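You operate a simulated robot arm through the tools that you are given. There is no shell and no other tool.

The job below is to be done with a simulated robot arm. You get a single attempt, and the scene is never put back.

JOB
Put things in order on the clear end of the blank table. At the end: the yellow magnet stands where the fluted orange wheel stood; the fluted orange wheel stands where the teal driver stood; the purple seamer stands on top of the flat white box; the teal driver stands where the purple seamer stood; whatever was shut is shut again. Leave all else as you found it, and nothing knocked over.

Only the result counts: the job must be done as asked and must still hold three seconds after the hand-in. Knocking over, shifting, dropping, spilling or breaking anything else fails it.

ROBOT AND FRAMES
A 6-joint arm with a two-finger parallel gripper, fixed in place. Base frame: the origin is at the foot of the arm, x ahead of it, y to its left, z up; the work surface is at about z = 0. Readings come in m, rad, newtons and seconds.
With the tool pointing down near the work surface it reaches from about 0.16 to 0.42 m from the base axis. Its first joint turns from -1.152 to 1.152 rad. Payload 1.57 kg.
The tool frame sits at the grasp point between the pads (the TCP): z along the fingers, y along the line on which they close. The tips reach 0.03 m beyond it. Largest opening 0.08 m; finger width 0.017, thickness 0.012; the body of the gripper, 0.04 by 0.082 m, starts 0.08 m behind the TCP.
Orientation is that of the tool frame in the base frame, as [roll, pitch, yaw] about the fixed x, y, z axes, in that order (R = Rz(yaw) Ry(pitch) Rx(roll)). With the fingers straight down and closing along the base's y, the tool's x points along the base's -x, its y along +y and its z along -z.

CONTROLS
- The arm moves only by the tool nudge_tool. Its argument "steps" is a list of rows, each a list of 3 entries, a list of its own where there are three numbers: the turn, a rotation vector about the tool's x, y, z in units of 45 degrees (1.0 is 45 degrees), then the shift along the tool's x, y, z in units of 500 mm (1.0 is 500 mm), then the gripper command, from -1 (shut) to 1 (fully open), values between in proportion. In form: [[[rx, ry, rz], [dx, dy, dz], grip], ...]. A call has 1 to 20 rows; each row is the pose to reach, as a shift and turn from the pose commanded when the call began, along the tool's axes at that moment. A call with a number of a shift or a turn outside -1 to 1 is refused whole. Rows are played at 5 a second. More than 0.05 m and 0.15 rad between two rows, or a gripper value outside its range, and nothing of the call is played. A pose out of reach is approached as far as the arm can. The call stops where the force on the tool passes 40 N (or 10 N more than at its start, if that is more) or the arm is blocked; 0.2 s more then pass. The fingers move at their own pace (about 0.153 m/s each) and stop on an object; they squeeze with about 21 N. The grip force told is the motor's: it shows also when the fingers shut on nothing. Time passes only in rows, and 0.2 s behind the last, so rows that repeat a pose let the fingers close. It gives the time, the measured TCP pose, the force on the tool (base axes), the opening and the grip force at its end, in the units of the frame above (readings bear some noise), with the torque about the TCP (base axes, N m) and any sound that the robot's microphone picked up, and new pictures: "pictures" is both (left out), scene, wrist or none.
- Cameras (640 x 400 px; columns grow to the right, rows downward): "scene" is fixed at [0.0424, -0.3249, 0.4165]; the picture's right is [0.87, -0.49, 0.00], its down [-0.31, -0.55, -0.77] and it looks along [0.38, 0.68, -0.63] (base axes); focal length 270 px, centre (320, 200). "wrist" rides on the gripper at [0.072, -0.007, -0.122] in the tool frame; the picture's right is [0.09, 1.00, 0.00], its down [-0.84, 0.08, -0.54] and it looks along [-0.54, 0.05, 0.84] (tool axes); focal length 238 px, centre (320, 200). There is no depth. A picture from a camera that has moved, and an enlarged one, comes with that camera's place and axes in the base frame and with its lens.
- close_up(camera, box): a new picture of the part [left, top, right, bottom] of that camera's present view, enlarged. The clock stands still meanwhile.
- hand_in(): hands the job in; it is judged then, once.

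Places have to be worked out from the pictures, the camera data and where the tool is seen. Open the gripper and draw the arm clear of the work before you hand the job in, unless the task says otherwise.

The tools are called after "Request:" as name(argument=value, ...) on one line, values as JSON. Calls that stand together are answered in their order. nudge_tool: Moves the arm, as the interface text tells. Its arguments: {"type":"object","properties":{"steps":{"type":"array","items":{"type":"array"}},"pictures":{"type":"string","enum":["both","scene","wrist","none"]}},"required":["steps"]} The other tools are called the same way: close_up (camera, box) takes an enlarged picture of a part of a camera's view; hand_in () hands the job in.

At the start:

```text
t: 0.0
eef_pos: [0.1654, -0.1581, 0.2598]
tool_rot: [3.141, -0.001, -3.14]
ft_force: [0.5, 0.1, -0.9]
ft_torque: [-0.01, -0.03, -0.02]
finger_gap: 0.0799
grasp_force: 0.0
```

scene: 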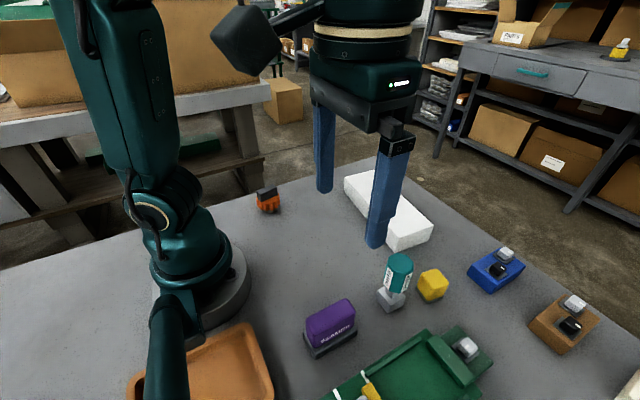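
wrist: 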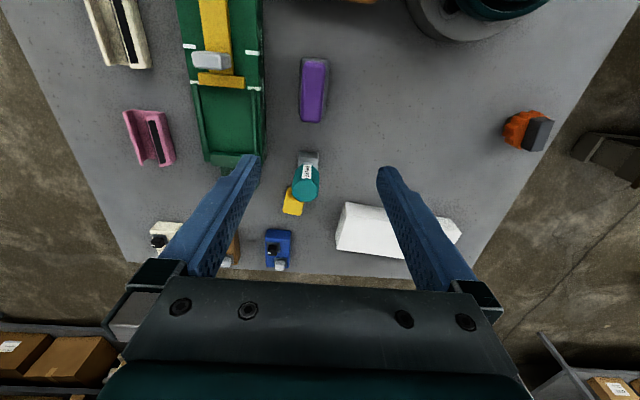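

I'll begin by looking closely at the objects in both views before moving anything.

Request:
close_up(camera="scene", box=[280, 220, 480, 360])

Request:
close_up(camera="scene", box=[230, 150, 450, 270])

Request:
close_up(camera="wrist", box=[260, 40, 360, 280])

Request:
close_up(camera="wrist", box=[330, 90, 570, 280])

Request:
close_up(camera="scene", box=[320, 220, 640, 400])

```text
2.86 times, centred on (380, 290) of scene
camera zoom: at [0.0424, -0.3249, 0.4165], right [0.87, -0.49, 0.0], down [-0.31, -0.55, -0.77], along [0.38, 0.68, -0.63], focal length 770 px, centre (149, -57)
```

zoom: 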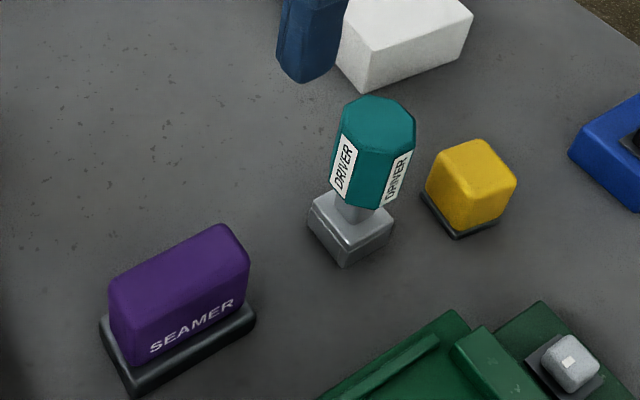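

```text
2.91 times, centred on (340, 210) of scene
camera zoom: at [0.0424, -0.3249, 0.4165], right [0.87, -0.49, 0.0], down [-0.31, -0.55, -0.77], along [0.38, 0.68, -0.63], focal length 784 px, centre (262, 171)
```

zoom: 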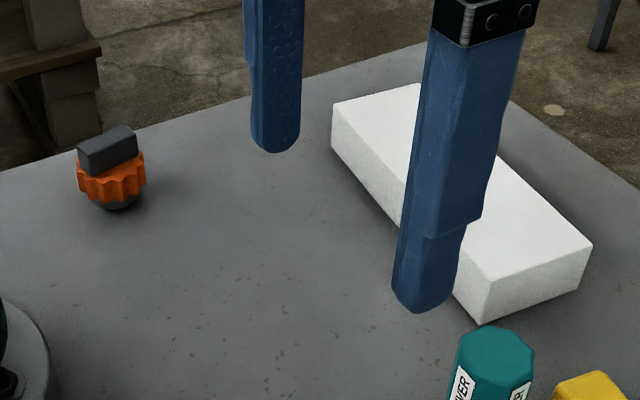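

```text
1.67 times, centred on (310, 160) of wrist
camera zoom: at [0.093, -0.1647, 0.3811], right [-0.09, 1.0, 0.0], down [0.84, 0.08, 0.54], along [0.54, 0.05, -0.84], focal length 397 px, centre (337, 267)
```

zoom: 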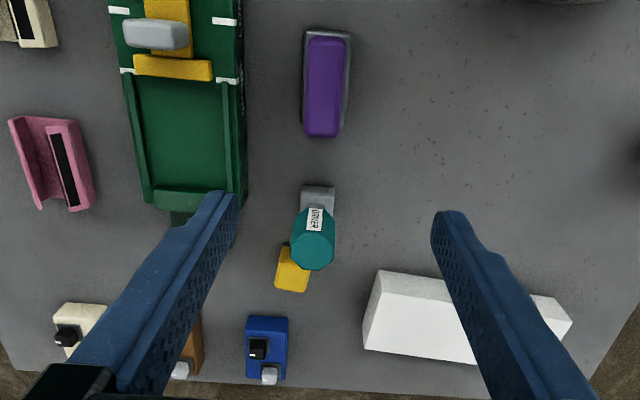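

```text
2.11 times, centred on (450, 185) of wrist
camera zoom: at [0.093, -0.1647, 0.3811], right [-0.09, 1.0, 0.0], down [0.84, 0.08, 0.54], along [0.54, 0.05, -0.84], focal length 502 px, centre (46, 232)
```

zoom: 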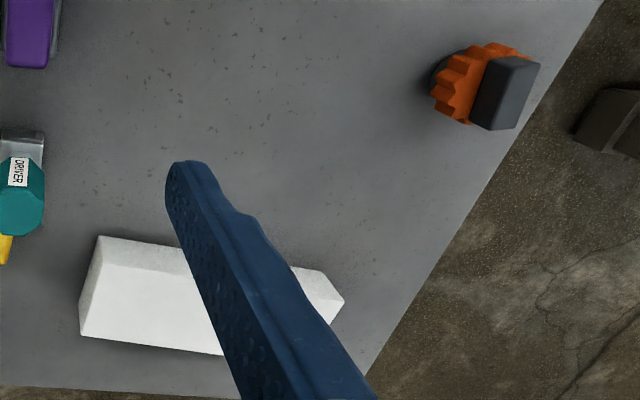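

```text
2.00 times, centred on (480, 310) of scene
camera zoom: at [0.0424, -0.3249, 0.4165], right [0.87, -0.49, 0.0], down [-0.31, -0.55, -0.77], along [0.38, 0.68, -0.63], focal length 539 px, centre (0, -20)
```

zoom: 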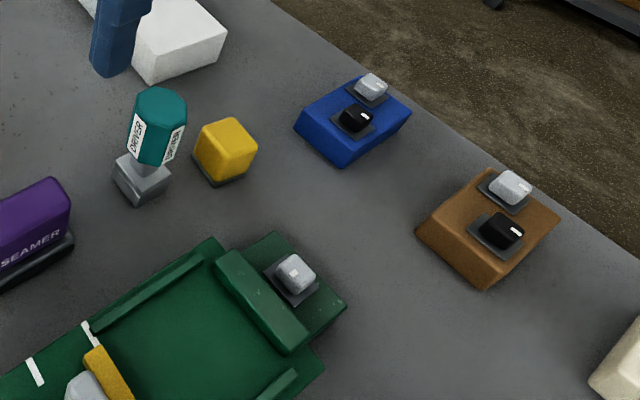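

The purple seamer lies along x at about (0.146, -0.167), about 0.055 tall. The driver is near (0.265, -0.167), the magnet near (0.335, -0.187), the wheel near (0.172, 0.155), and the box is around (0.39, 0.01), about 0.05 tall. I'll move above the seamer first and check my estimates.

Request:
nudge_tool(steps=[[[0, 0, 0], [0.0194, -0.009, 0.06], 0.6], [[0, 0, 0], [0.0388, -0.0178, 0.12], 0.6], [[0, 0, 0], [0.0388, -0.0178, 0.18], 0.6], [[0, 0, 0], [0.0388, -0.0178, 0.24], 0.6]])

Request:
close_up(camera="scene", box=[230, 150, 450, 270])

```text
t: 1.0
eef_pos: [0.1436, -0.1673, 0.1389]
tool_rot: [-3.141, -0.001, -3.14]
ft_force: [0.1, 0.1, -0.2]
ft_torque: [0.02, 0.04, 0.01]
finger_gap: 0.0641
grasp_force: 0.0
camera wrist: at [0.0716, -0.1735, 0.26], right [-0.09, 1.0, 0.0], down [0.84, 0.08, 0.54], along [0.54, 0.05, -0.84], focal length 238 px, centre (320, 200)
```

scene: 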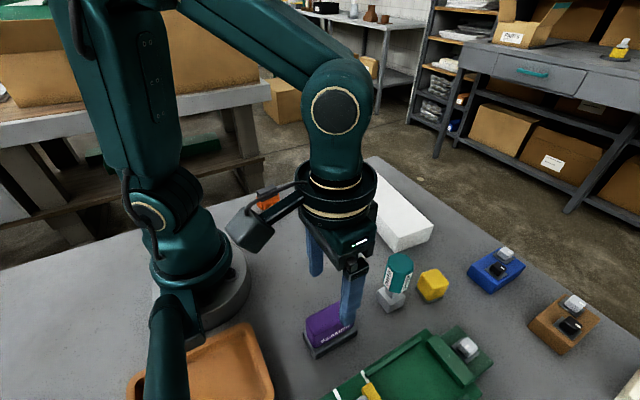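
wrist: 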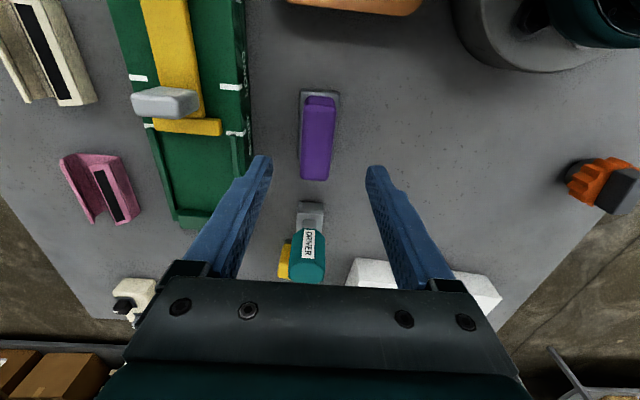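

```text
2.91 times, centred on (340, 210) of scene
camera zoom: at [0.0424, -0.3249, 0.4165], right [0.87, -0.49, 0.0], down [-0.31, -0.55, -0.77], along [0.38, 0.68, -0.63], focal length 784 px, centre (262, 171)
```

zoom: 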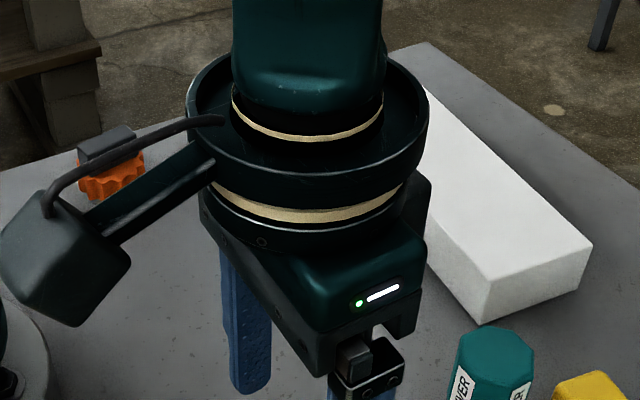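

The gripper straddles the seamer, which centres near (0.147, -0.168). I'll descend so the tips stay just above the wider base, then close.

Request:
nudge_tool(steps=[[[0, 0, 0], [0, -0.002, 0.05], 0.6], [[0, 0, 0], [0, -0.002, 0.1], 0.6], [[0, 0, 0], [0, -0.002, 0.14], 0.6], [[0, 0, 0], [0, -0.002, 0.165], 0.6], [[0, 0, 0], [0, -0.002, 0.18], 0.6], [[0, 0, 0], [0, -0.002, 0.18], 0.6]])

Request:
close_up(camera="scene", box=[270, 250, 430, 370])

```text
t: 2.4
eef_pos: [0.1454, -0.1697, 0.0482]
tool_rot: [3.141, -0.002, 3.142]
ft_force: [-0.6, 0.6, -1.1]
ft_torque: [-0.03, 0.0, 0.0]
finger_gap: 0.0641
grasp_force: 0.1
camera wrist: at [0.0735, -0.1753, 0.1701], right [-0.09, 1.0, 0.0], down [0.84, 0.08, 0.54], along [0.54, 0.05, -0.84], focal length 238 px, centre (320, 200)
```

scene: 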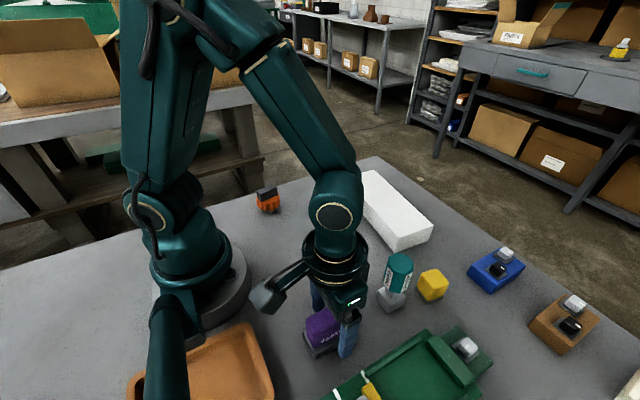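
wrist: 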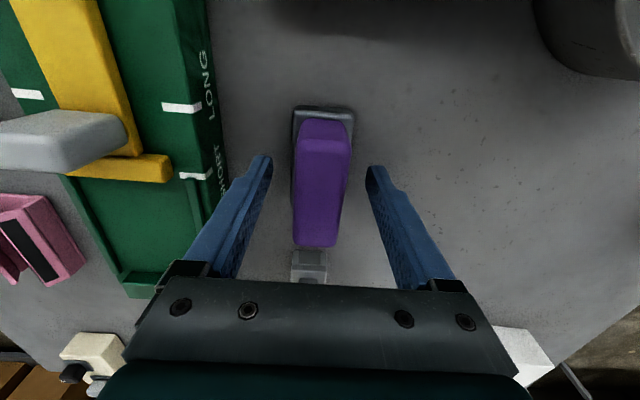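

```text
3.33 times, centred on (350, 310) of scene
camera zoom: at [0.0424, -0.3249, 0.4165], right [0.87, -0.49, 0.0], down [-0.31, -0.55, -0.77], along [0.38, 0.68, -0.63], focal length 899 px, centre (220, -167)
```

zoom: 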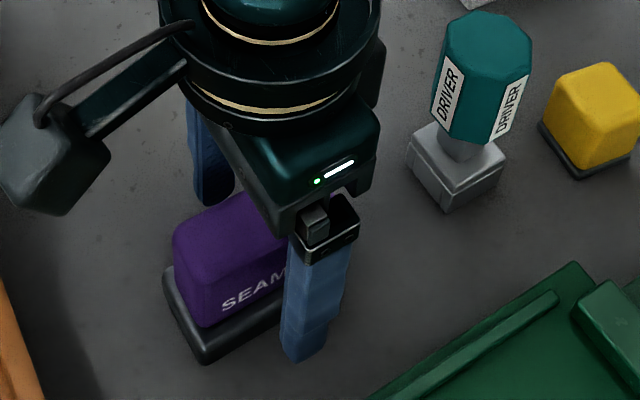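

The fingers straddle the seamer's body evenly. I'll close on it and see where the fingers settle.

Request:
nudge_tool(steps=[[[0, 0, 0], [0, 0, 0], 0.0], [[0, 0, 0], [0, 0, 0], -0.5], [[0, 0, 0], [0, 0, 0], -1], [[0, 0, 0], [0, 0, 0], -1], [[0, 0, 0], [0, 0, 0], -1]], pictures="both")

```text
t: 3.6
eef_pos: [0.1454, -0.1691, 0.0486]
tool_rot: [-3.141, -0.002, 3.141]
ft_force: [-0.2, 0.5, -0.3]
ft_torque: [0.0, 0.0, -0.02]
finger_gap: 0.0276
grasp_force: 21.1
camera wrist: at [0.0735, -0.1753, 0.1703], right [-0.09, 1.0, 0.0], down [0.84, 0.08, 0.54], along [0.54, 0.05, -0.84], focal length 238 px, centre (320, 200)
```

scene: 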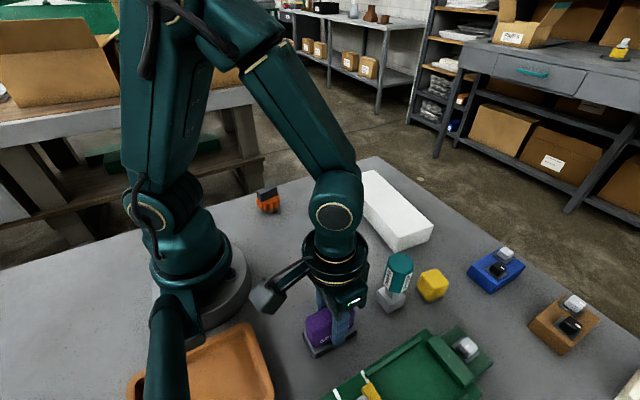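
wrist: 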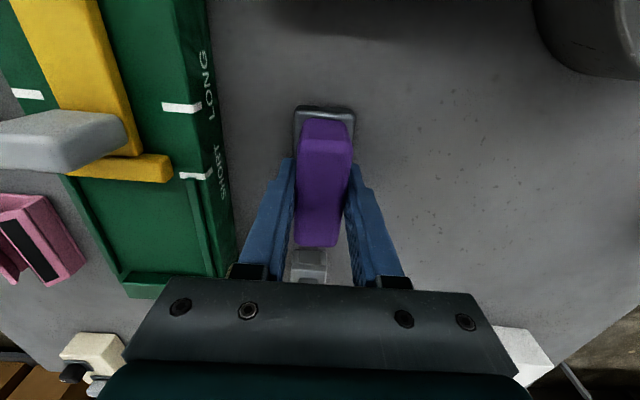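

The seamer is held with a 27.6 mm gap at about (0.146, -0.1685). I'll lift it to about 0.2 and carry it toward the box, starting the turn that lays its long side along the box's long side.

Request:
nudge_tool(steps=[[[0, 0, 0], [0, 0, -0.03], -1], [[0, 0, 0], [0, 0, -0.09], -1], [[0, 0, 0], [0, 0, -0.17], -1], [[0, 0, 0], [0, 0, -0.25], -1], [[0, 0, 0], [0, 0, -0.3], -1], [[0, 0, -0.1], [-0.048, 0.035, -0.3], -1], [[0, 0, -0.2], [-0.096, 0.07, -0.3], -1], [[0, 0, -0.3], [-0.144, 0.105, -0.3], -1], [[0, 0, -0.4], [-0.192, 0.14, -0.3], -1], [[0, 0, -0.5], [-0.24, 0.175, -0.3], -1], [[0, 0, -0.6], [-0.288, 0.21, -0.3], -1], [[0, 0, -0.7], [-0.336, 0.245, -0.3], -1], [[0, 0, -0.8], [-0.384, 0.28, -0.3], -1], [[0, 0, -0.87], [-0.432, 0.315, -0.3], -1], [[0, 0, -0.933], [-0.478, 0.347, -0.3], -1], [[0, 0, -0.933], [-0.478, 0.347, -0.3], -1]])

```text
t: 7.0
eef_pos: [0.374, 0.004, 0.1927]
tool_rot: [3.141, -0.002, -2.409]
ft_force: [0.9, 0.4, -0.3]
ft_torque: [-0.01, 0.0, 0.02]
finger_gap: 0.0
grasp_force: 21.3
out of reach, approached as far as the arm can: row 15, 16
camera wrist: at [0.3243, -0.0483, 0.3136], right [-0.73, 0.68, 0.0], down [0.57, 0.62, 0.54], along [0.37, 0.4, -0.84], focal length 238 px, centre (320, 200)
```

scene: 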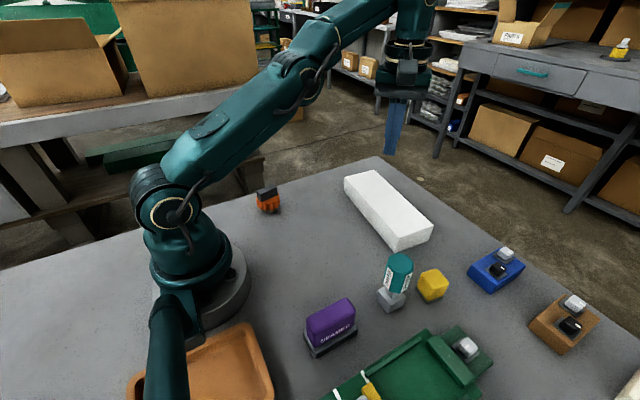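
wrist: 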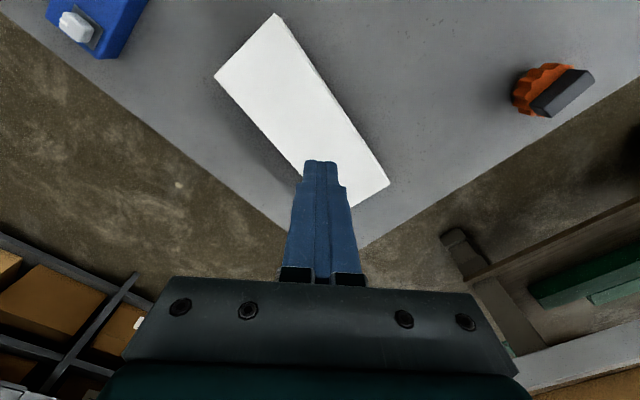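

The gripper came up empty (gap 0.0): the seamer slid out of the fingers. The scene view shows it still standing at its place, so I'll look closely to see whether it moved.

Request:
close_up(camera="scene", box=[280, 220, 480, 360])

Request:
close_up(camera="scene", box=[295, 285, 365, 365])

Request:
close_up(camera="scene", box=[240, 170, 300, 230])

Request:
close_up(camera="scene", box=[330, 150, 450, 260])

Request:
close_up(camera="wrist", box=[500, 50, 610, 130])

```text
2.86 times, centred on (380, 290) of scene
camera zoom: at [0.0424, -0.3249, 0.4165], right [0.87, -0.49, 0.0], down [-0.31, -0.55, -0.77], along [0.38, 0.68, -0.63], focal length 770 px, centre (149, -57)
```

zoom: 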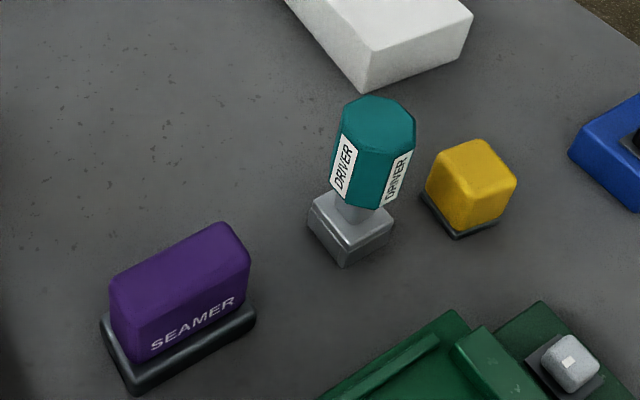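

```text
5.00 times, centred on (330, 325) of scene
camera zoom: at [0.0424, -0.3249, 0.4165], right [0.87, -0.49, 0.0], down [-0.31, -0.55, -0.77], along [0.38, 0.68, -0.63], focal length 1348 px, centre (270, -425)
```

zoom: 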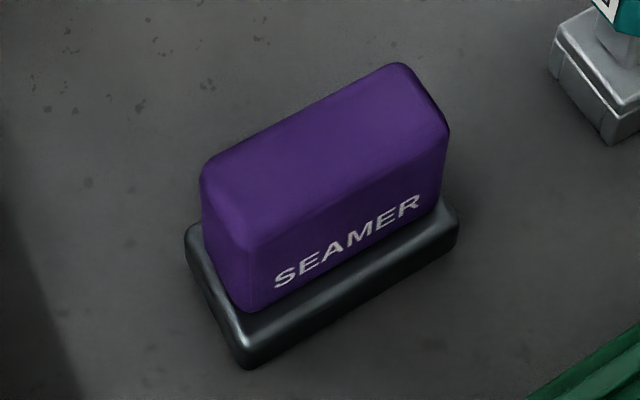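

```text
6.67 times, centred on (270, 200) of scene
camera zoom: at [0.0424, -0.3249, 0.4165], right [0.87, -0.49, 0.0], down [-0.31, -0.55, -0.77], along [0.38, 0.68, -0.63], focal length 1797 px, centre (653, 200)
```

zoom: 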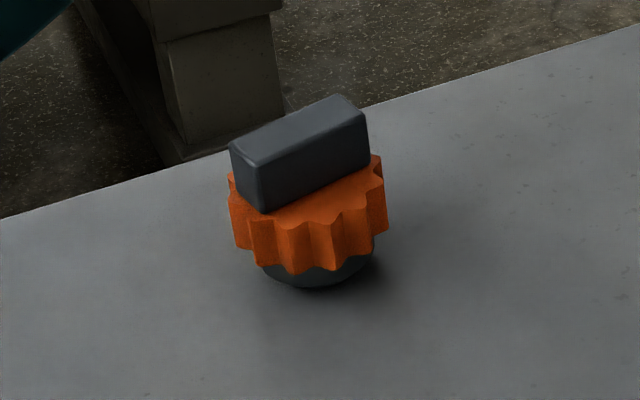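

```text
3.64 times, centred on (390, 205) of scene
camera zoom: at [0.0424, -0.3249, 0.4165], right [0.87, -0.49, 0.0], down [-0.31, -0.55, -0.77], along [0.38, 0.68, -0.63], focal length 980 px, centre (66, 182)
```

zoom: 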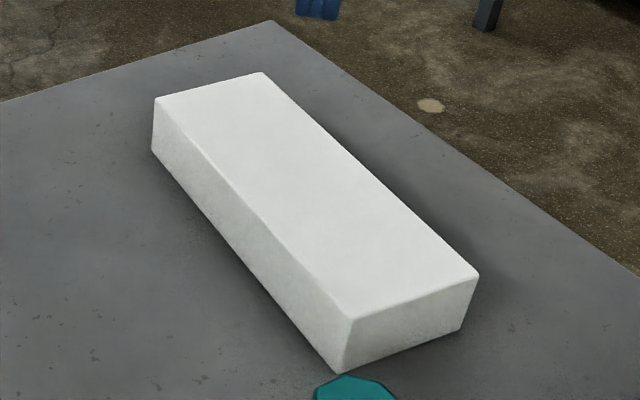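

```text
5.00 times, centred on (555, 90) of wrist
camera zoom: at [0.3243, -0.0483, 0.3136], right [-0.73, 0.68, 0.0], down [0.57, 0.62, 0.54], along [0.37, 0.4, -0.84], focal length 1192 px, centre (-855, 750)
```

zoom: 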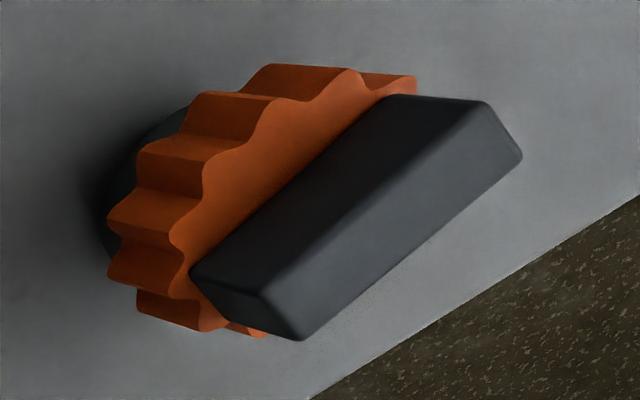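

The seamer is standing essentially where it was; it slipped straight out on the lift. I'll bring the hand back over it with the fingers open, then do a small slow test lift with a lower grip so that I can read the load.

Request:
nudge_tool(steps=[[[0, 0, 0.07], [0.057, 0.0049, 0], 0.6], [[0, 0, 0.17], [0.114, 0.0097, 0], 0.6], [[0, 0, 0.27], [0.171, 0.0146, 0], 0.6], [[0, 0, 0.37], [0.228, 0.0194, 0], 0.6], [[0, 0, 0.47], [0.285, 0.0243, 0], 0.6], [[0, 0, 0.57], [0.342, 0.0292, 0], 0.6], [[0, 0, 0.67], [0.399, 0.034, 0], 0.6], [[0, 0, 0.77], [0.456, 0.0389, 0], 0.6], [[0, 0, 0.87], [0.513, 0.0437, 0], 0.6], [[0, 0, 0.933], [0.5696, 0.0486, 0], 0.6], [[0, 0, 0.933], [0.5696, 0.0486, 0], 0.6]], pictures="wrist")

```text
t: 9.4
eef_pos: [0.1431, -0.1702, 0.194]
tool_rot: [-3.14, 0.001, 3.139]
ft_force: [-0.3, 0.1, 0.0]
ft_torque: [0.0, 0.01, -0.01]
finger_gap: 0.0639
grasp_force: 0.1
camera wrist: at [0.0715, -0.1759, 0.3153], right [-0.09, 1.0, 0.0], down [0.84, 0.08, 0.54], along [0.54, 0.05, -0.84], focal length 238 px, centre (320, 200)
```

wrist: 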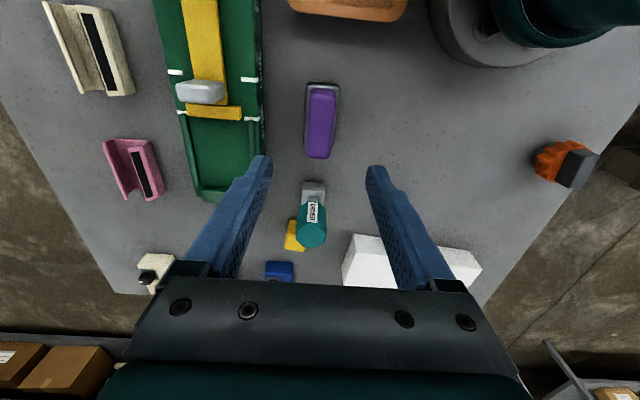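

Readings put the tool at about (0.144, -0.170, 0.194), right over the seamer. I'll descend to roughly 0.1 and check the position again.

Request:
nudge_tool(steps=[[[0, 0, 0], [0, 0, 0.06], 0.6], [[0, 0, 0], [0, 0, 0.12], 0.6], [[0, 0, 0], [0, 0, 0.19], 0.6], [[0, 0, 0], [0, 0, 0.19], 0.6]], pictures="none")

Request:
nudge_tool(steps=[[[0, 0, 0], [0, 0, 0], 0.6], [[0, 0, 0], [0, 0, 0], 0.6]], pictures="wrist")

```text
t: 10.4
eef_pos: [0.1433, -0.1687, 0.0967]
tool_rot: [-3.141, -0.001, -3.141]
ft_force: [0.6, 0.8, 0.6]
ft_torque: [-0.01, 0.0, 0.02]
finger_gap: 0.0639
grasp_force: 0.1
```

```text
t: 11.0
eef_pos: [0.1441, -0.1687, 0.0969]
tool_rot: [3.139, 0.002, -3.141]
ft_force: [-0.9, -0.4, 0.0]
ft_torque: [0.01, 0.0, -0.01]
finger_gap: 0.064
grasp_force: 0.1
camera wrist: at [0.0718, -0.174, 0.2188], right [-0.09, 1.0, 0.0], down [0.84, 0.08, 0.54], along [0.54, 0.05, -0.84], focal length 238 px, centre (320, 200)
```

wrist: 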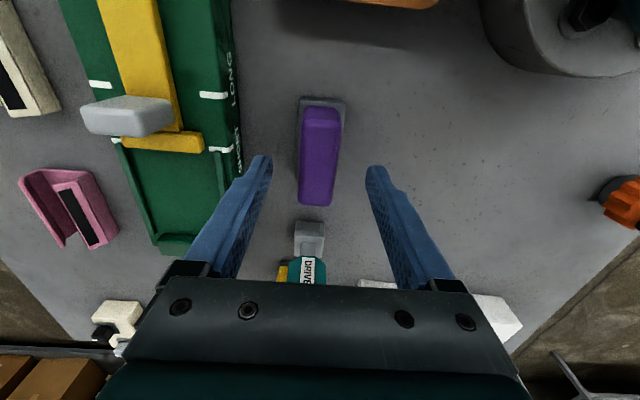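

I'll descend to a TCP height of about 0.036, where the tips close on the wider dark base itself, and grip there.

Request:
nudge_tool(steps=[[[0, 0, 0], [-0.004, 0, 0.05], 0.6], [[0, 0, 0], [-0.004, 0, 0.1], 0.6], [[0, 0, 0], [-0.004, 0, 0.1216], 0.6], [[0, 0, 0], [-0.004, 0, 0.1216], 0.2], [[0, 0, 0], [-0.004, 0, 0.1216], -0.2], [[0, 0, 0], [-0.004, 0, 0.1216], -1], [[0, 0, 0], [-0.004, 0, 0.1216], -1], [[0, 0, 0], [-0.004, 0, 0.1216], -1]])

Request:
close_up(camera="scene", box=[290, 270, 390, 370])

```text
t: 12.8
eef_pos: [0.1477, -0.168, 0.0371]
tool_rot: [3.141, 0.001, 3.139]
ft_force: [0.1, -0.6, 0.0]
ft_torque: [-0.02, -0.02, 0.01]
finger_gap: 0.0396
grasp_force: 21.2
camera wrist: at [0.0745, -0.1745, 0.159], right [-0.09, 1.0, 0.0], down [0.84, 0.08, 0.54], along [0.54, 0.05, -0.84], focal length 238 px, centre (320, 200)
```

scene: 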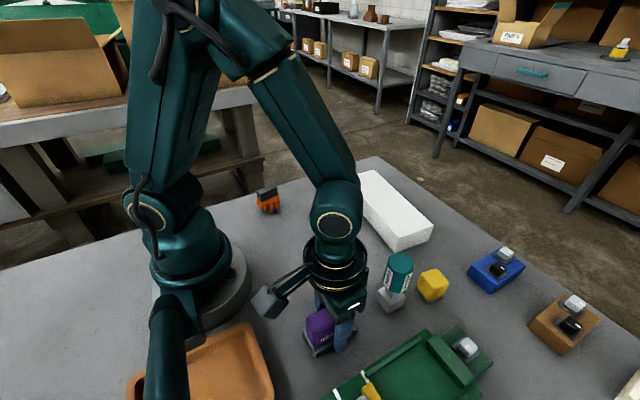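
wrist: 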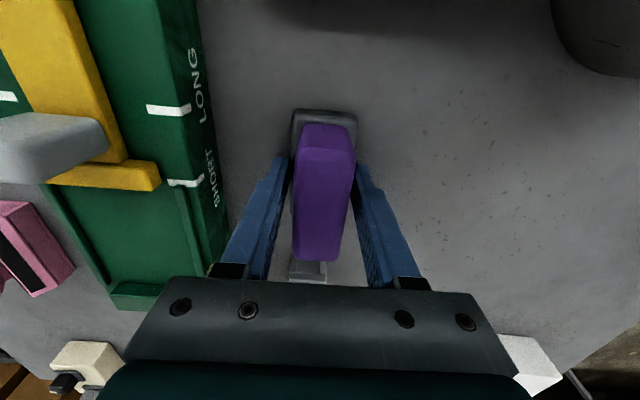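

```text
4.00 times, centred on (340, 320) of scene
camera zoom: at [0.0424, -0.3249, 0.4165], right [0.87, -0.49, 0.0], down [-0.31, -0.55, -0.77], along [0.38, 0.68, -0.63], focal length 1078 px, centre (240, -280)
```

zoom: 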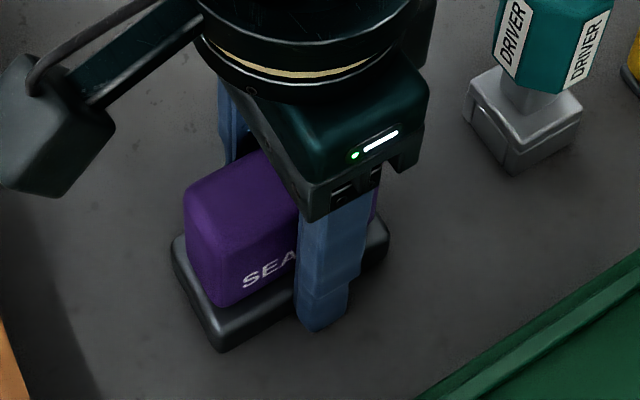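

The base is gripped (gap 39.6 mm). Now a slow 10 mm test lift to read the load and watch the gap.

Request:
nudge_tool(steps=[[[0, 0, 0], [0, 0, -0.004], -1], [[0, 0, 0], [0, 0, -0.008], -1], [[0, 0, 0], [0, 0, -0.012], -1], [[0, 0, 0], [0, 0, -0.016], -1], [[0, 0, 0], [0, 0, -0.02], -1], [[0, 0, 0], [0, 0, -0.02], -1]])

Request:
close_up(camera="scene", box=[290, 270, 390, 370])

```text
t: 14.2
eef_pos: [0.1471, -0.1686, 0.0462]
tool_rot: [-3.141, -0.001, -3.14]
ft_force: [0.4, -0.1, -2.2]
ft_torque: [0.0, 0.02, 0.03]
finger_gap: 0.04
grasp_force: 20.9
camera wrist: at [0.0741, -0.1748, 0.1687], right [-0.09, 1.0, 0.0], down [0.84, 0.08, 0.54], along [0.54, 0.05, -0.84], focal length 238 px, centre (320, 200)
```

scene: 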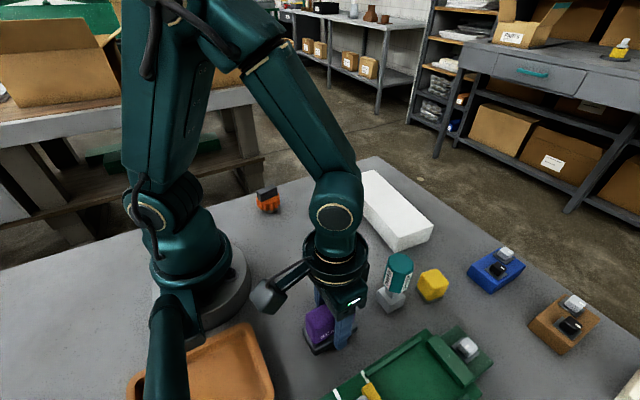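
wrist: 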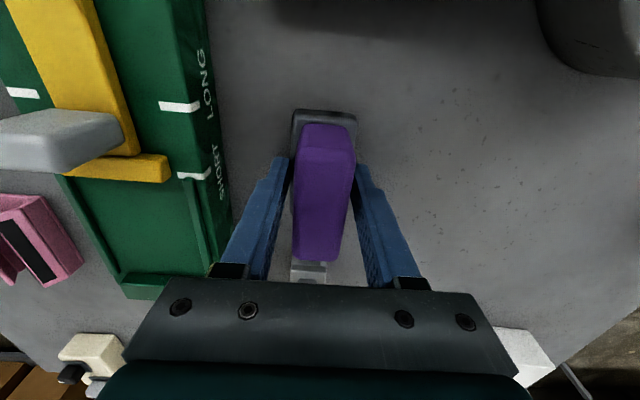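

```text
4.00 times, centred on (340, 320) of scene
camera zoom: at [0.0424, -0.3249, 0.4165], right [0.87, -0.49, 0.0], down [-0.31, -0.55, -0.77], along [0.38, 0.68, -0.63], focal length 1078 px, centre (240, -280)
```

zoom: 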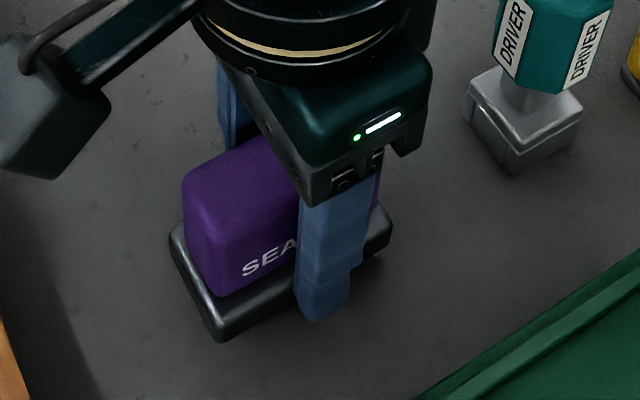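

The seamer lifts properly by its base (about 2 N load), so the purple body is just slick. I'll carry it gently: up, then sideways away from the driver while turning.

Request:
nudge_tool(steps=[[[0, 0, 0], [0, 0, -0.03], -1], [[0, 0, 0], [0, 0, -0.07], -1], [[0, 0, 0], [0, 0, -0.11], -1], [[0, 0, 0], [0, 0, -0.15], -1], [[0, 0, 0], [0, 0, -0.19], -1], [[0, 0, 0], [0, 0, -0.23], -1], [[0, 0, -0.05], [-0.008, 0.02, -0.24], -1], [[0, 0, -0.13], [-0.02, 0.05, -0.24], -1], [[0, 0, -0.22], [-0.035, 0.08, -0.24], -1], [[0, 0, -0.31], [-0.05, 0.11, -0.24], -1], [[0, 0, -0.4], [-0.064, 0.145, -0.24], -1], [[0, 0, -0.49], [-0.08, 0.18, -0.24], -1], [[0, 0, -0.58], [-0.095, 0.215, -0.24], -1], [[0, 0, -0.67], [-0.11, 0.25, -0.24], -1], [[0, 0, -0.76], [-0.125, 0.28, -0.24], -1], [[0, 0, -0.85], [-0.138, 0.31, -0.24], -1], [[0, 0, -0.933], [-0.148, 0.337, -0.24], -1], [[0, 0, -0.933], [-0.148, 0.337, -0.24], -1]])

```text
t: 18.0
eef_pos: [0.2204, 0.0008, 0.1666]
tool_rot: [-3.14, 0.001, -2.408]
ft_force: [-0.2, 0.0, -1.3]
ft_torque: [-0.01, -0.01, -0.04]
finger_gap: 0.0393
grasp_force: 20.6
camera wrist: at [0.172, -0.0523, 0.2878], right [-0.73, 0.68, 0.0], down [0.57, 0.62, 0.54], along [0.37, 0.4, -0.84], focal length 238 px, centre (320, 200)
```

scene: 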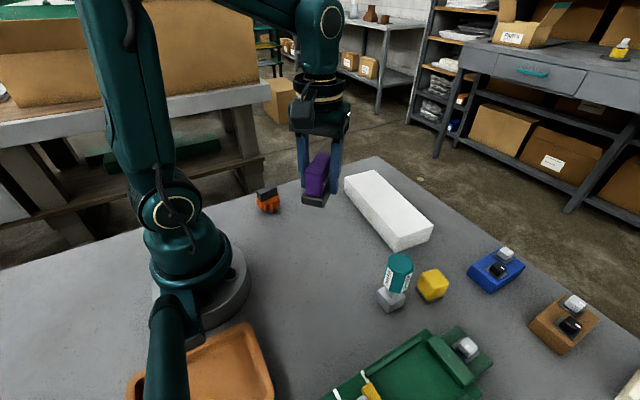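
wrist: 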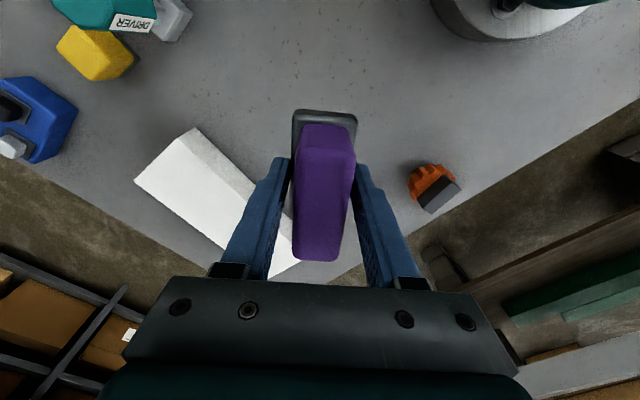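

The seamer is well held. From a finer look, the box is about 0.22 × 0.083 m, centred near (0.393, 0.012), turned about 5°, with its top around z = 0.043. I'll finish the turn and bring the seamer over the box at about z = 0.13.

Request:
nudge_tool(steps=[[[0, 0, -0.04], [-0.012, -0.01, 0.005], -1], [[0, 0, -0.13], [-0.035, -0.028, 0.012], -1], [[0, 0, -0.22], [-0.06, -0.048, 0.02], -1], [[0, 0, -0.31], [-0.085, -0.068, 0.028], -1], [[0, 0, -0.4], [-0.11, -0.088, 0.036], -1], [[0, 0, -0.49], [-0.135, -0.108, 0.044], -1], [[0, 0, -0.58], [-0.16, -0.128, 0.052], -1], [[0, 0, -0.67], [-0.185, -0.149, 0.06], -1], [[0, 0, -0.76], [-0.21, -0.169, 0.067], -1], [[0, 0, -0.85], [-0.235, -0.189, 0.073], -1], [[0, 0, -0.933], [-0.26, -0.209, 0.073], -1], [[0, 0, -0.933], [-0.26, -0.209, 0.073], -1]])

Request:
close_up(camera="scene", box=[330, 100, 470, 260])

```text
t: 20.6
eef_pos: [0.3879, 0.0084, 0.1334]
tool_rot: [3.139, 0.001, -1.677]
ft_force: [-0.1, 0.5, -1.8]
ft_torque: [0.0, 0.02, 0.01]
finger_gap: 0.0393
grasp_force: 21.0
camera wrist: at [0.3861, -0.0637, 0.2544], right [-1.0, 0.01, 0.0], down [0.01, 0.84, 0.54], along [0.01, 0.54, -0.84], focal length 238 px, centre (320, 200)
```

scene: 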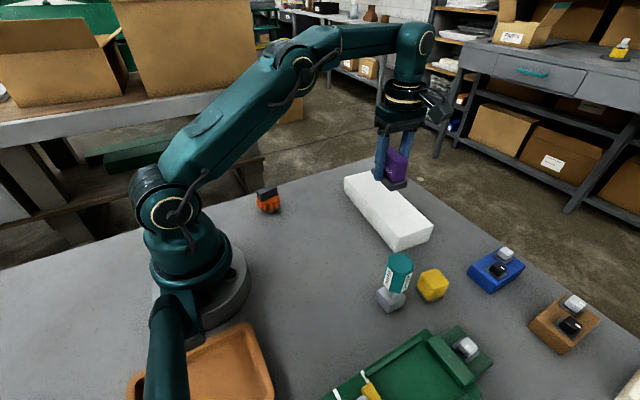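
wrist: 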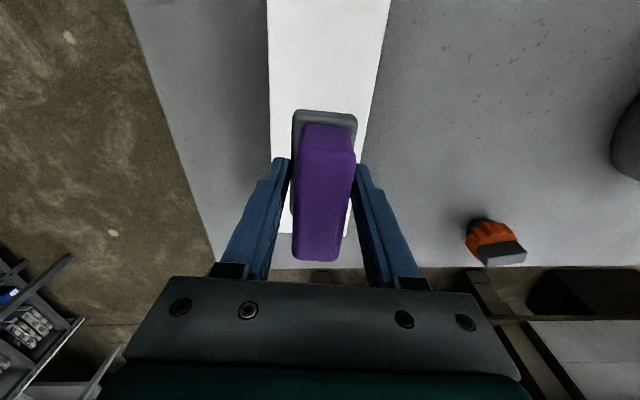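

```text
2.50 times, centred on (400, 180) of scene
camera zoom: at [0.0424, -0.3249, 0.4165], right [0.87, -0.49, 0.0], down [-0.31, -0.55, -0.77], along [0.38, 0.68, -0.63], focal length 674 px, centre (120, 250)
```

zoom: 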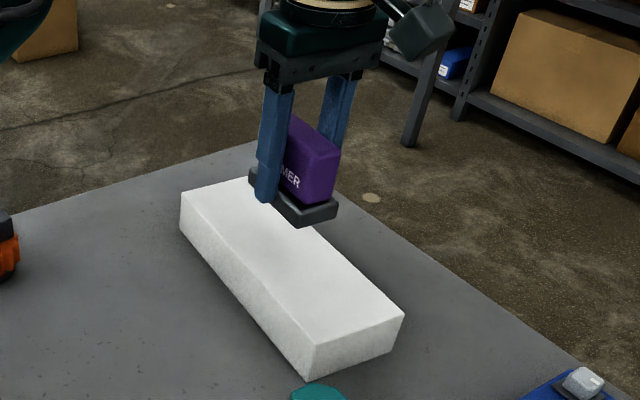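

The seamer is centred over the box and aligned with it, with roughly 5 cm to go. I'll lower it most of the way.

Request:
nudge_tool(steps=[[[0, 0, 0], [0, 0, 0.02], -1], [[0, 0, 0], [0, 0, 0.04], -1], [[0, 0, 0], [0, 0, 0.06], -1], [[0, 0, 0], [0, 0, 0.08], -1], [[0, 0, 0], [0, 0, 0.086], -1], [[0, 0, 0], [0, 0, 0.086], -1]])

Request:
close_up(camera="scene", box=[340, 140, 440, 220])

```text
t: 22.0
eef_pos: [0.3862, 0.0085, 0.088]
tool_rot: [3.14, 0.0, -1.676]
ft_force: [-0.3, 0.2, -2.4]
ft_torque: [0.0, 0.01, 0.03]
finger_gap: 0.0397
grasp_force: 21.0
camera wrist: at [0.3857, -0.0628, 0.2093], right [-1.0, 0.01, 0.0], down [0.01, 0.84, 0.54], along [0.01, 0.54, -0.84], focal length 238 px, centre (320, 200)
```

scene: 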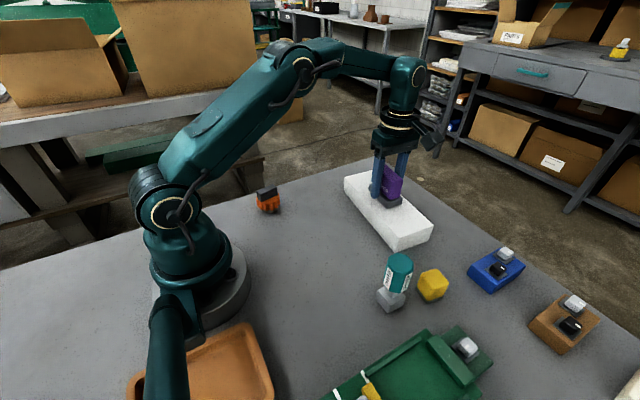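
wrist: 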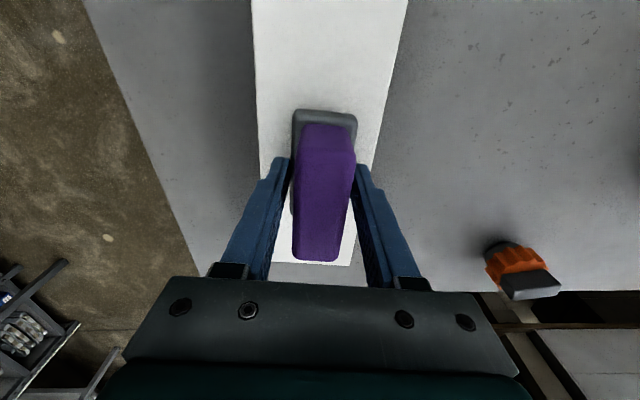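

```text
5.00 times, centred on (390, 180) of scene
camera zoom: at [0.0424, -0.3249, 0.4165], right [0.87, -0.49, 0.0], down [-0.31, -0.55, -0.77], along [0.38, 0.68, -0.63], focal length 1348 px, centre (-30, 300)
```

zoom: 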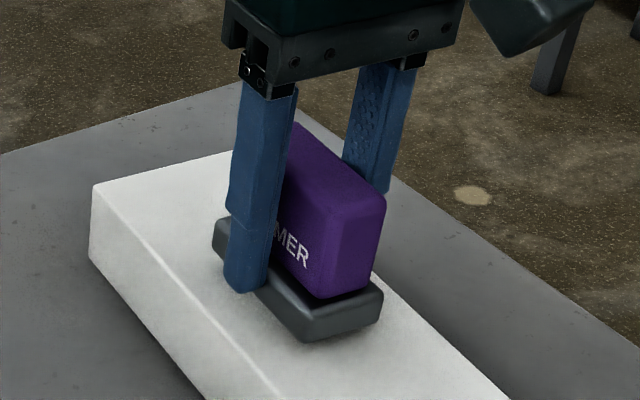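

It's now a few millimetres above the box. I'll creep down millimetre by millimetre, watching the force.

Request:
nudge_tool(steps=[[[0, 0, 0], [0, 0, 0.002], -1], [[0, 0, 0], [0, 0, 0.004], -1], [[0, 0, 0], [0, 0, 0.006], -1], [[0, 0, 0], [0, 0, 0.008], -1]], pictures="none")

Request:
nudge_tool(steps=[[[0, 0, 0], [0, 0, 0.002], -1], [[0, 0, 0], [0, 0, 0.004], -1]], pictures="none")

```text
t: 23.0
eef_pos: [0.3867, 0.0081, 0.0844]
tool_rot: [-3.142, 0.001, -1.678]
ft_force: [-0.2, -0.1, -2.0]
ft_torque: [0.01, -0.03, 0.01]
finger_gap: 0.0393
grasp_force: 21.0
```

```text
t: 23.6
eef_pos: [0.3868, 0.009, 0.0819]
tool_rot: [3.141, -0.001, -1.677]
ft_force: [0.3, 0.5, -2.4]
ft_torque: [0.01, 0.03, 0.03]
finger_gap: 0.0395
grasp_force: 21.3
```

Still hanging freely (about -2 N). I'll continue creeping down.

Request:
nudge_tool(steps=[[[0, 0, 0], [0, 0, 0.002], -1], [[0, 0, 0], [0, 0, 0.004], -1]], pictures="scene")

Request:
close_up(camera="scene", box=[340, 140, 440, 220])

```text
t: 24.2
eef_pos: [0.3878, 0.0091, 0.0822]
tool_rot: [3.141, 0.0, -1.677]
ft_force: [-11.1, 1.4, 23.1]
ft_torque: [0.08, 0.31, -0.01]
finger_gap: 0.0396
grasp_force: 20.9
```

scene: 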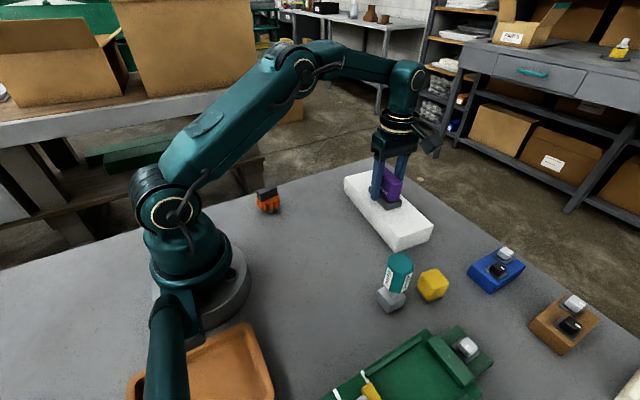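

```text
5.00 times, centred on (390, 180) of scene
camera zoom: at [0.0423, -0.3249, 0.4165], right [0.87, -0.49, 0.0], down [-0.31, -0.55, -0.77], along [0.38, 0.68, -0.63], focal length 1348 px, centre (-30, 300)
```

zoom: 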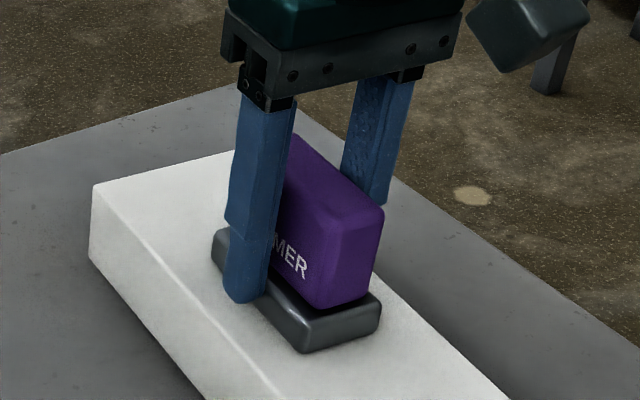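

It's in contact with the box at TCP z ≈ 0.082 (23 N). I'll ease off 2 mm, then open the fingers gradually.

Request:
nudge_tool(steps=[[[0, 0, 0], [0, 0, -0.002], -1], [[0, 0, 0], [0, 0, -0.0036], -1], [[0, 0, 0], [0, 0, -0.0036], -1]], pictures="none")

```text
t: 25.0
eef_pos: [0.3874, 0.0085, 0.0819]
tool_rot: [-3.139, 0.001, -1.679]
ft_force: [-2.2, 5.1, 8.7]
ft_torque: [-0.02, 0.11, 0.06]
finger_gap: 0.0395
grasp_force: 20.7
```

Request:
nudge_tool(steps=[[[0, 0, 0], [0, 0, -0.0014], -1], [[0, 0, 0], [0, 0, -0.0014], 0.1], [[0, 0, 0], [0, 0, -0.0014], 0.2], [[0, 0, 0], [0, 0, -0.0014], 0.4], [[0, 0, 0], [0, 0, -0.0014], 0.6], [[0, 0, 0], [0, 0, -0.0014], 0.6]])

Request:
close_up(camera="scene", box=[340, 140, 440, 220])

```text
t: 26.4
eef_pos: [0.3877, 0.0085, 0.0841]
tool_rot: [3.14, -0.001, -1.677]
ft_force: [-1.0, 0.1, -0.4]
ft_torque: [0.0, 0.01, -0.02]
finger_gap: 0.0641
grasp_force: 0.1
camera wrist: at [0.3859, -0.0632, 0.2046], right [-1.0, 0.01, 0.0], down [0.01, 0.84, 0.54], along [0.01, 0.54, -0.84], focal length 238 px, centre (320, 200)
```

scene: 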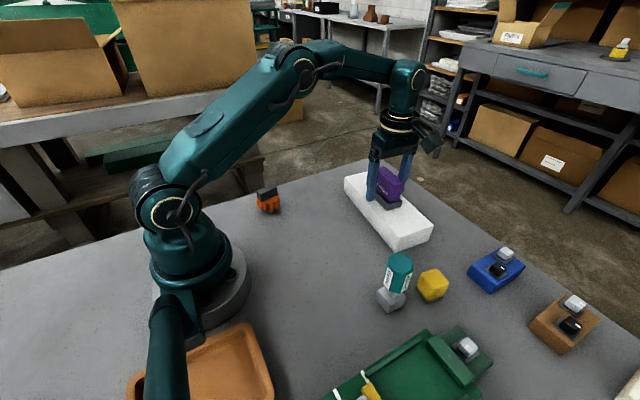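
wrist: 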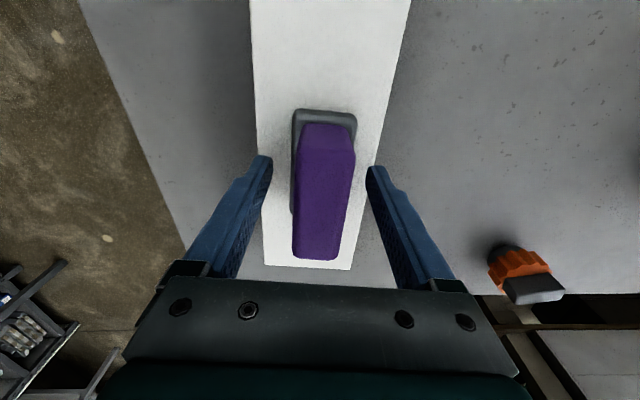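

```text
5.00 times, centred on (390, 180) of scene
camera zoom: at [0.0424, -0.3249, 0.4165], right [0.87, -0.49, 0.0], down [-0.31, -0.55, -0.77], along [0.38, 0.68, -0.63], focal length 1348 px, centre (-30, 300)
```

zoom: 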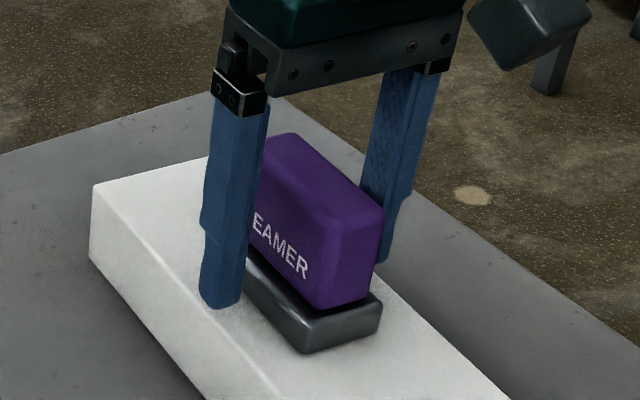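

The seamer stands freely on the box. I'll lift straight up, then withdraw toward the base and turn the hand back.

Request:
nudge_tool(steps=[[[0, 0, 0], [0, 0, -0.03], 0.6], [[0, 0, 0], [0, 0, -0.07], 0.6], [[0, 0, 0], [0, 0, -0.11], 0.6], [[0, 0, 0], [0, 0, -0.14], 0.6], [[0, 0, 0.08], [0.012, 0.02, -0.15], 0.6], [[0, 0, 0.2], [0.03, 0.05, -0.17], 0.6], [[0, 0, 0.36], [0.055, 0.09, -0.19], 0.6], [[0, 0, 0.52], [0.08, 0.13, -0.21], 0.6], [[0, 0, 0.68], [0.105, 0.175, -0.23], 0.6], [[0, 0, 0.84], [0.13, 0.215, -0.23], 0.6], [[0, 0, 0.933], [0.147, 0.2456, -0.23], 0.6], [[0, 0, 0.933], [0.147, 0.2456, -0.23], 0.6]])

Request:
close_up(camera="scene", box=[330, 150, 450, 250])

Request:
close_up(camera="scene", box=[370, 245, 460, 320])

```text
t: 29.0
eef_pos: [0.2563, -0.052, 0.1971]
tool_rot: [3.141, 0.0, -2.413]
ft_force: [0.0, -0.2, -1.2]
ft_torque: [-0.01, -0.02, 0.0]
finger_gap: 0.0641
grasp_force: 0.1
camera wrist: at [0.2077, -0.1041, 0.3186], right [-0.73, 0.68, 0.0], down [0.57, 0.62, 0.54], along [0.37, 0.4, -0.84], focal length 238 px, centre (320, 200)
```

scene: 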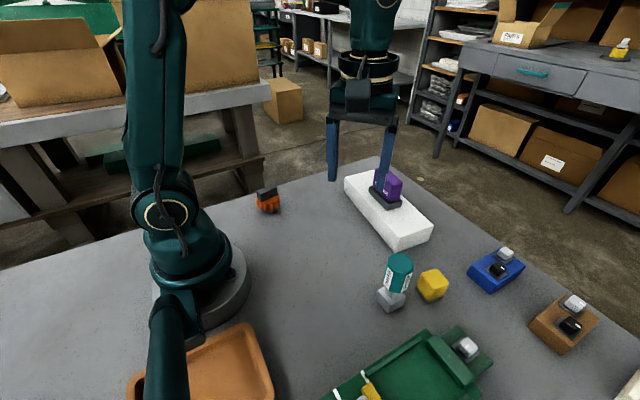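
wrist: 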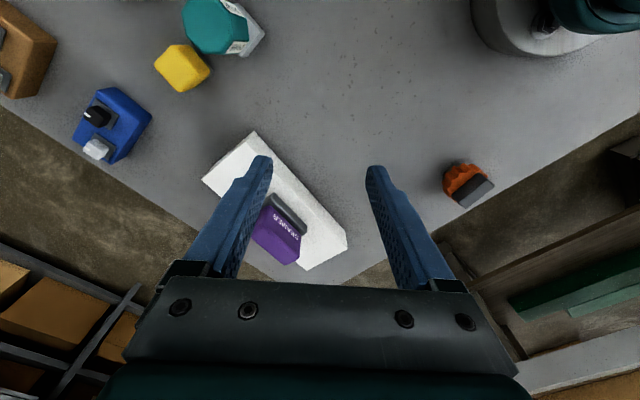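

```text
4.00 times, centred on (390, 200) of scene
camera zoom: at [0.0424, -0.3249, 0.4165], right [0.87, -0.49, 0.0], down [-0.31, -0.55, -0.77], along [0.38, 0.68, -0.63], focal length 1078 px, centre (40, 200)
```

zoom: 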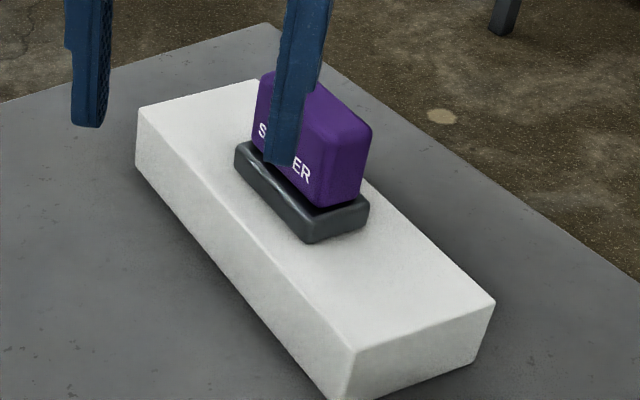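

```text
5.33 times, centred on (415, 282) of scene
camera zoom: at [0.0424, -0.3249, 0.4165], right [0.87, -0.49, 0.0], down [-0.31, -0.55, -0.77], along [0.38, 0.68, -0.63], focal length 1438 px, centre (-187, -240)
```

zoom: 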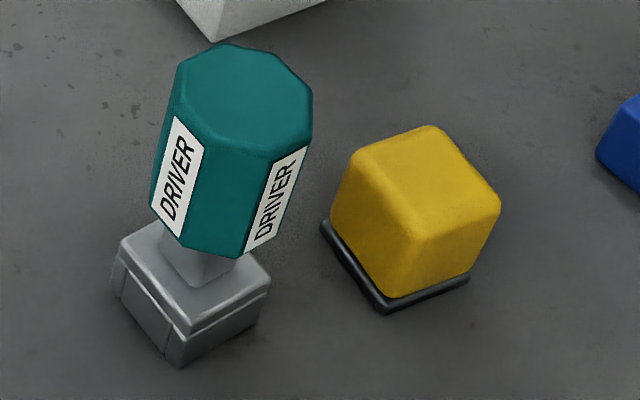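

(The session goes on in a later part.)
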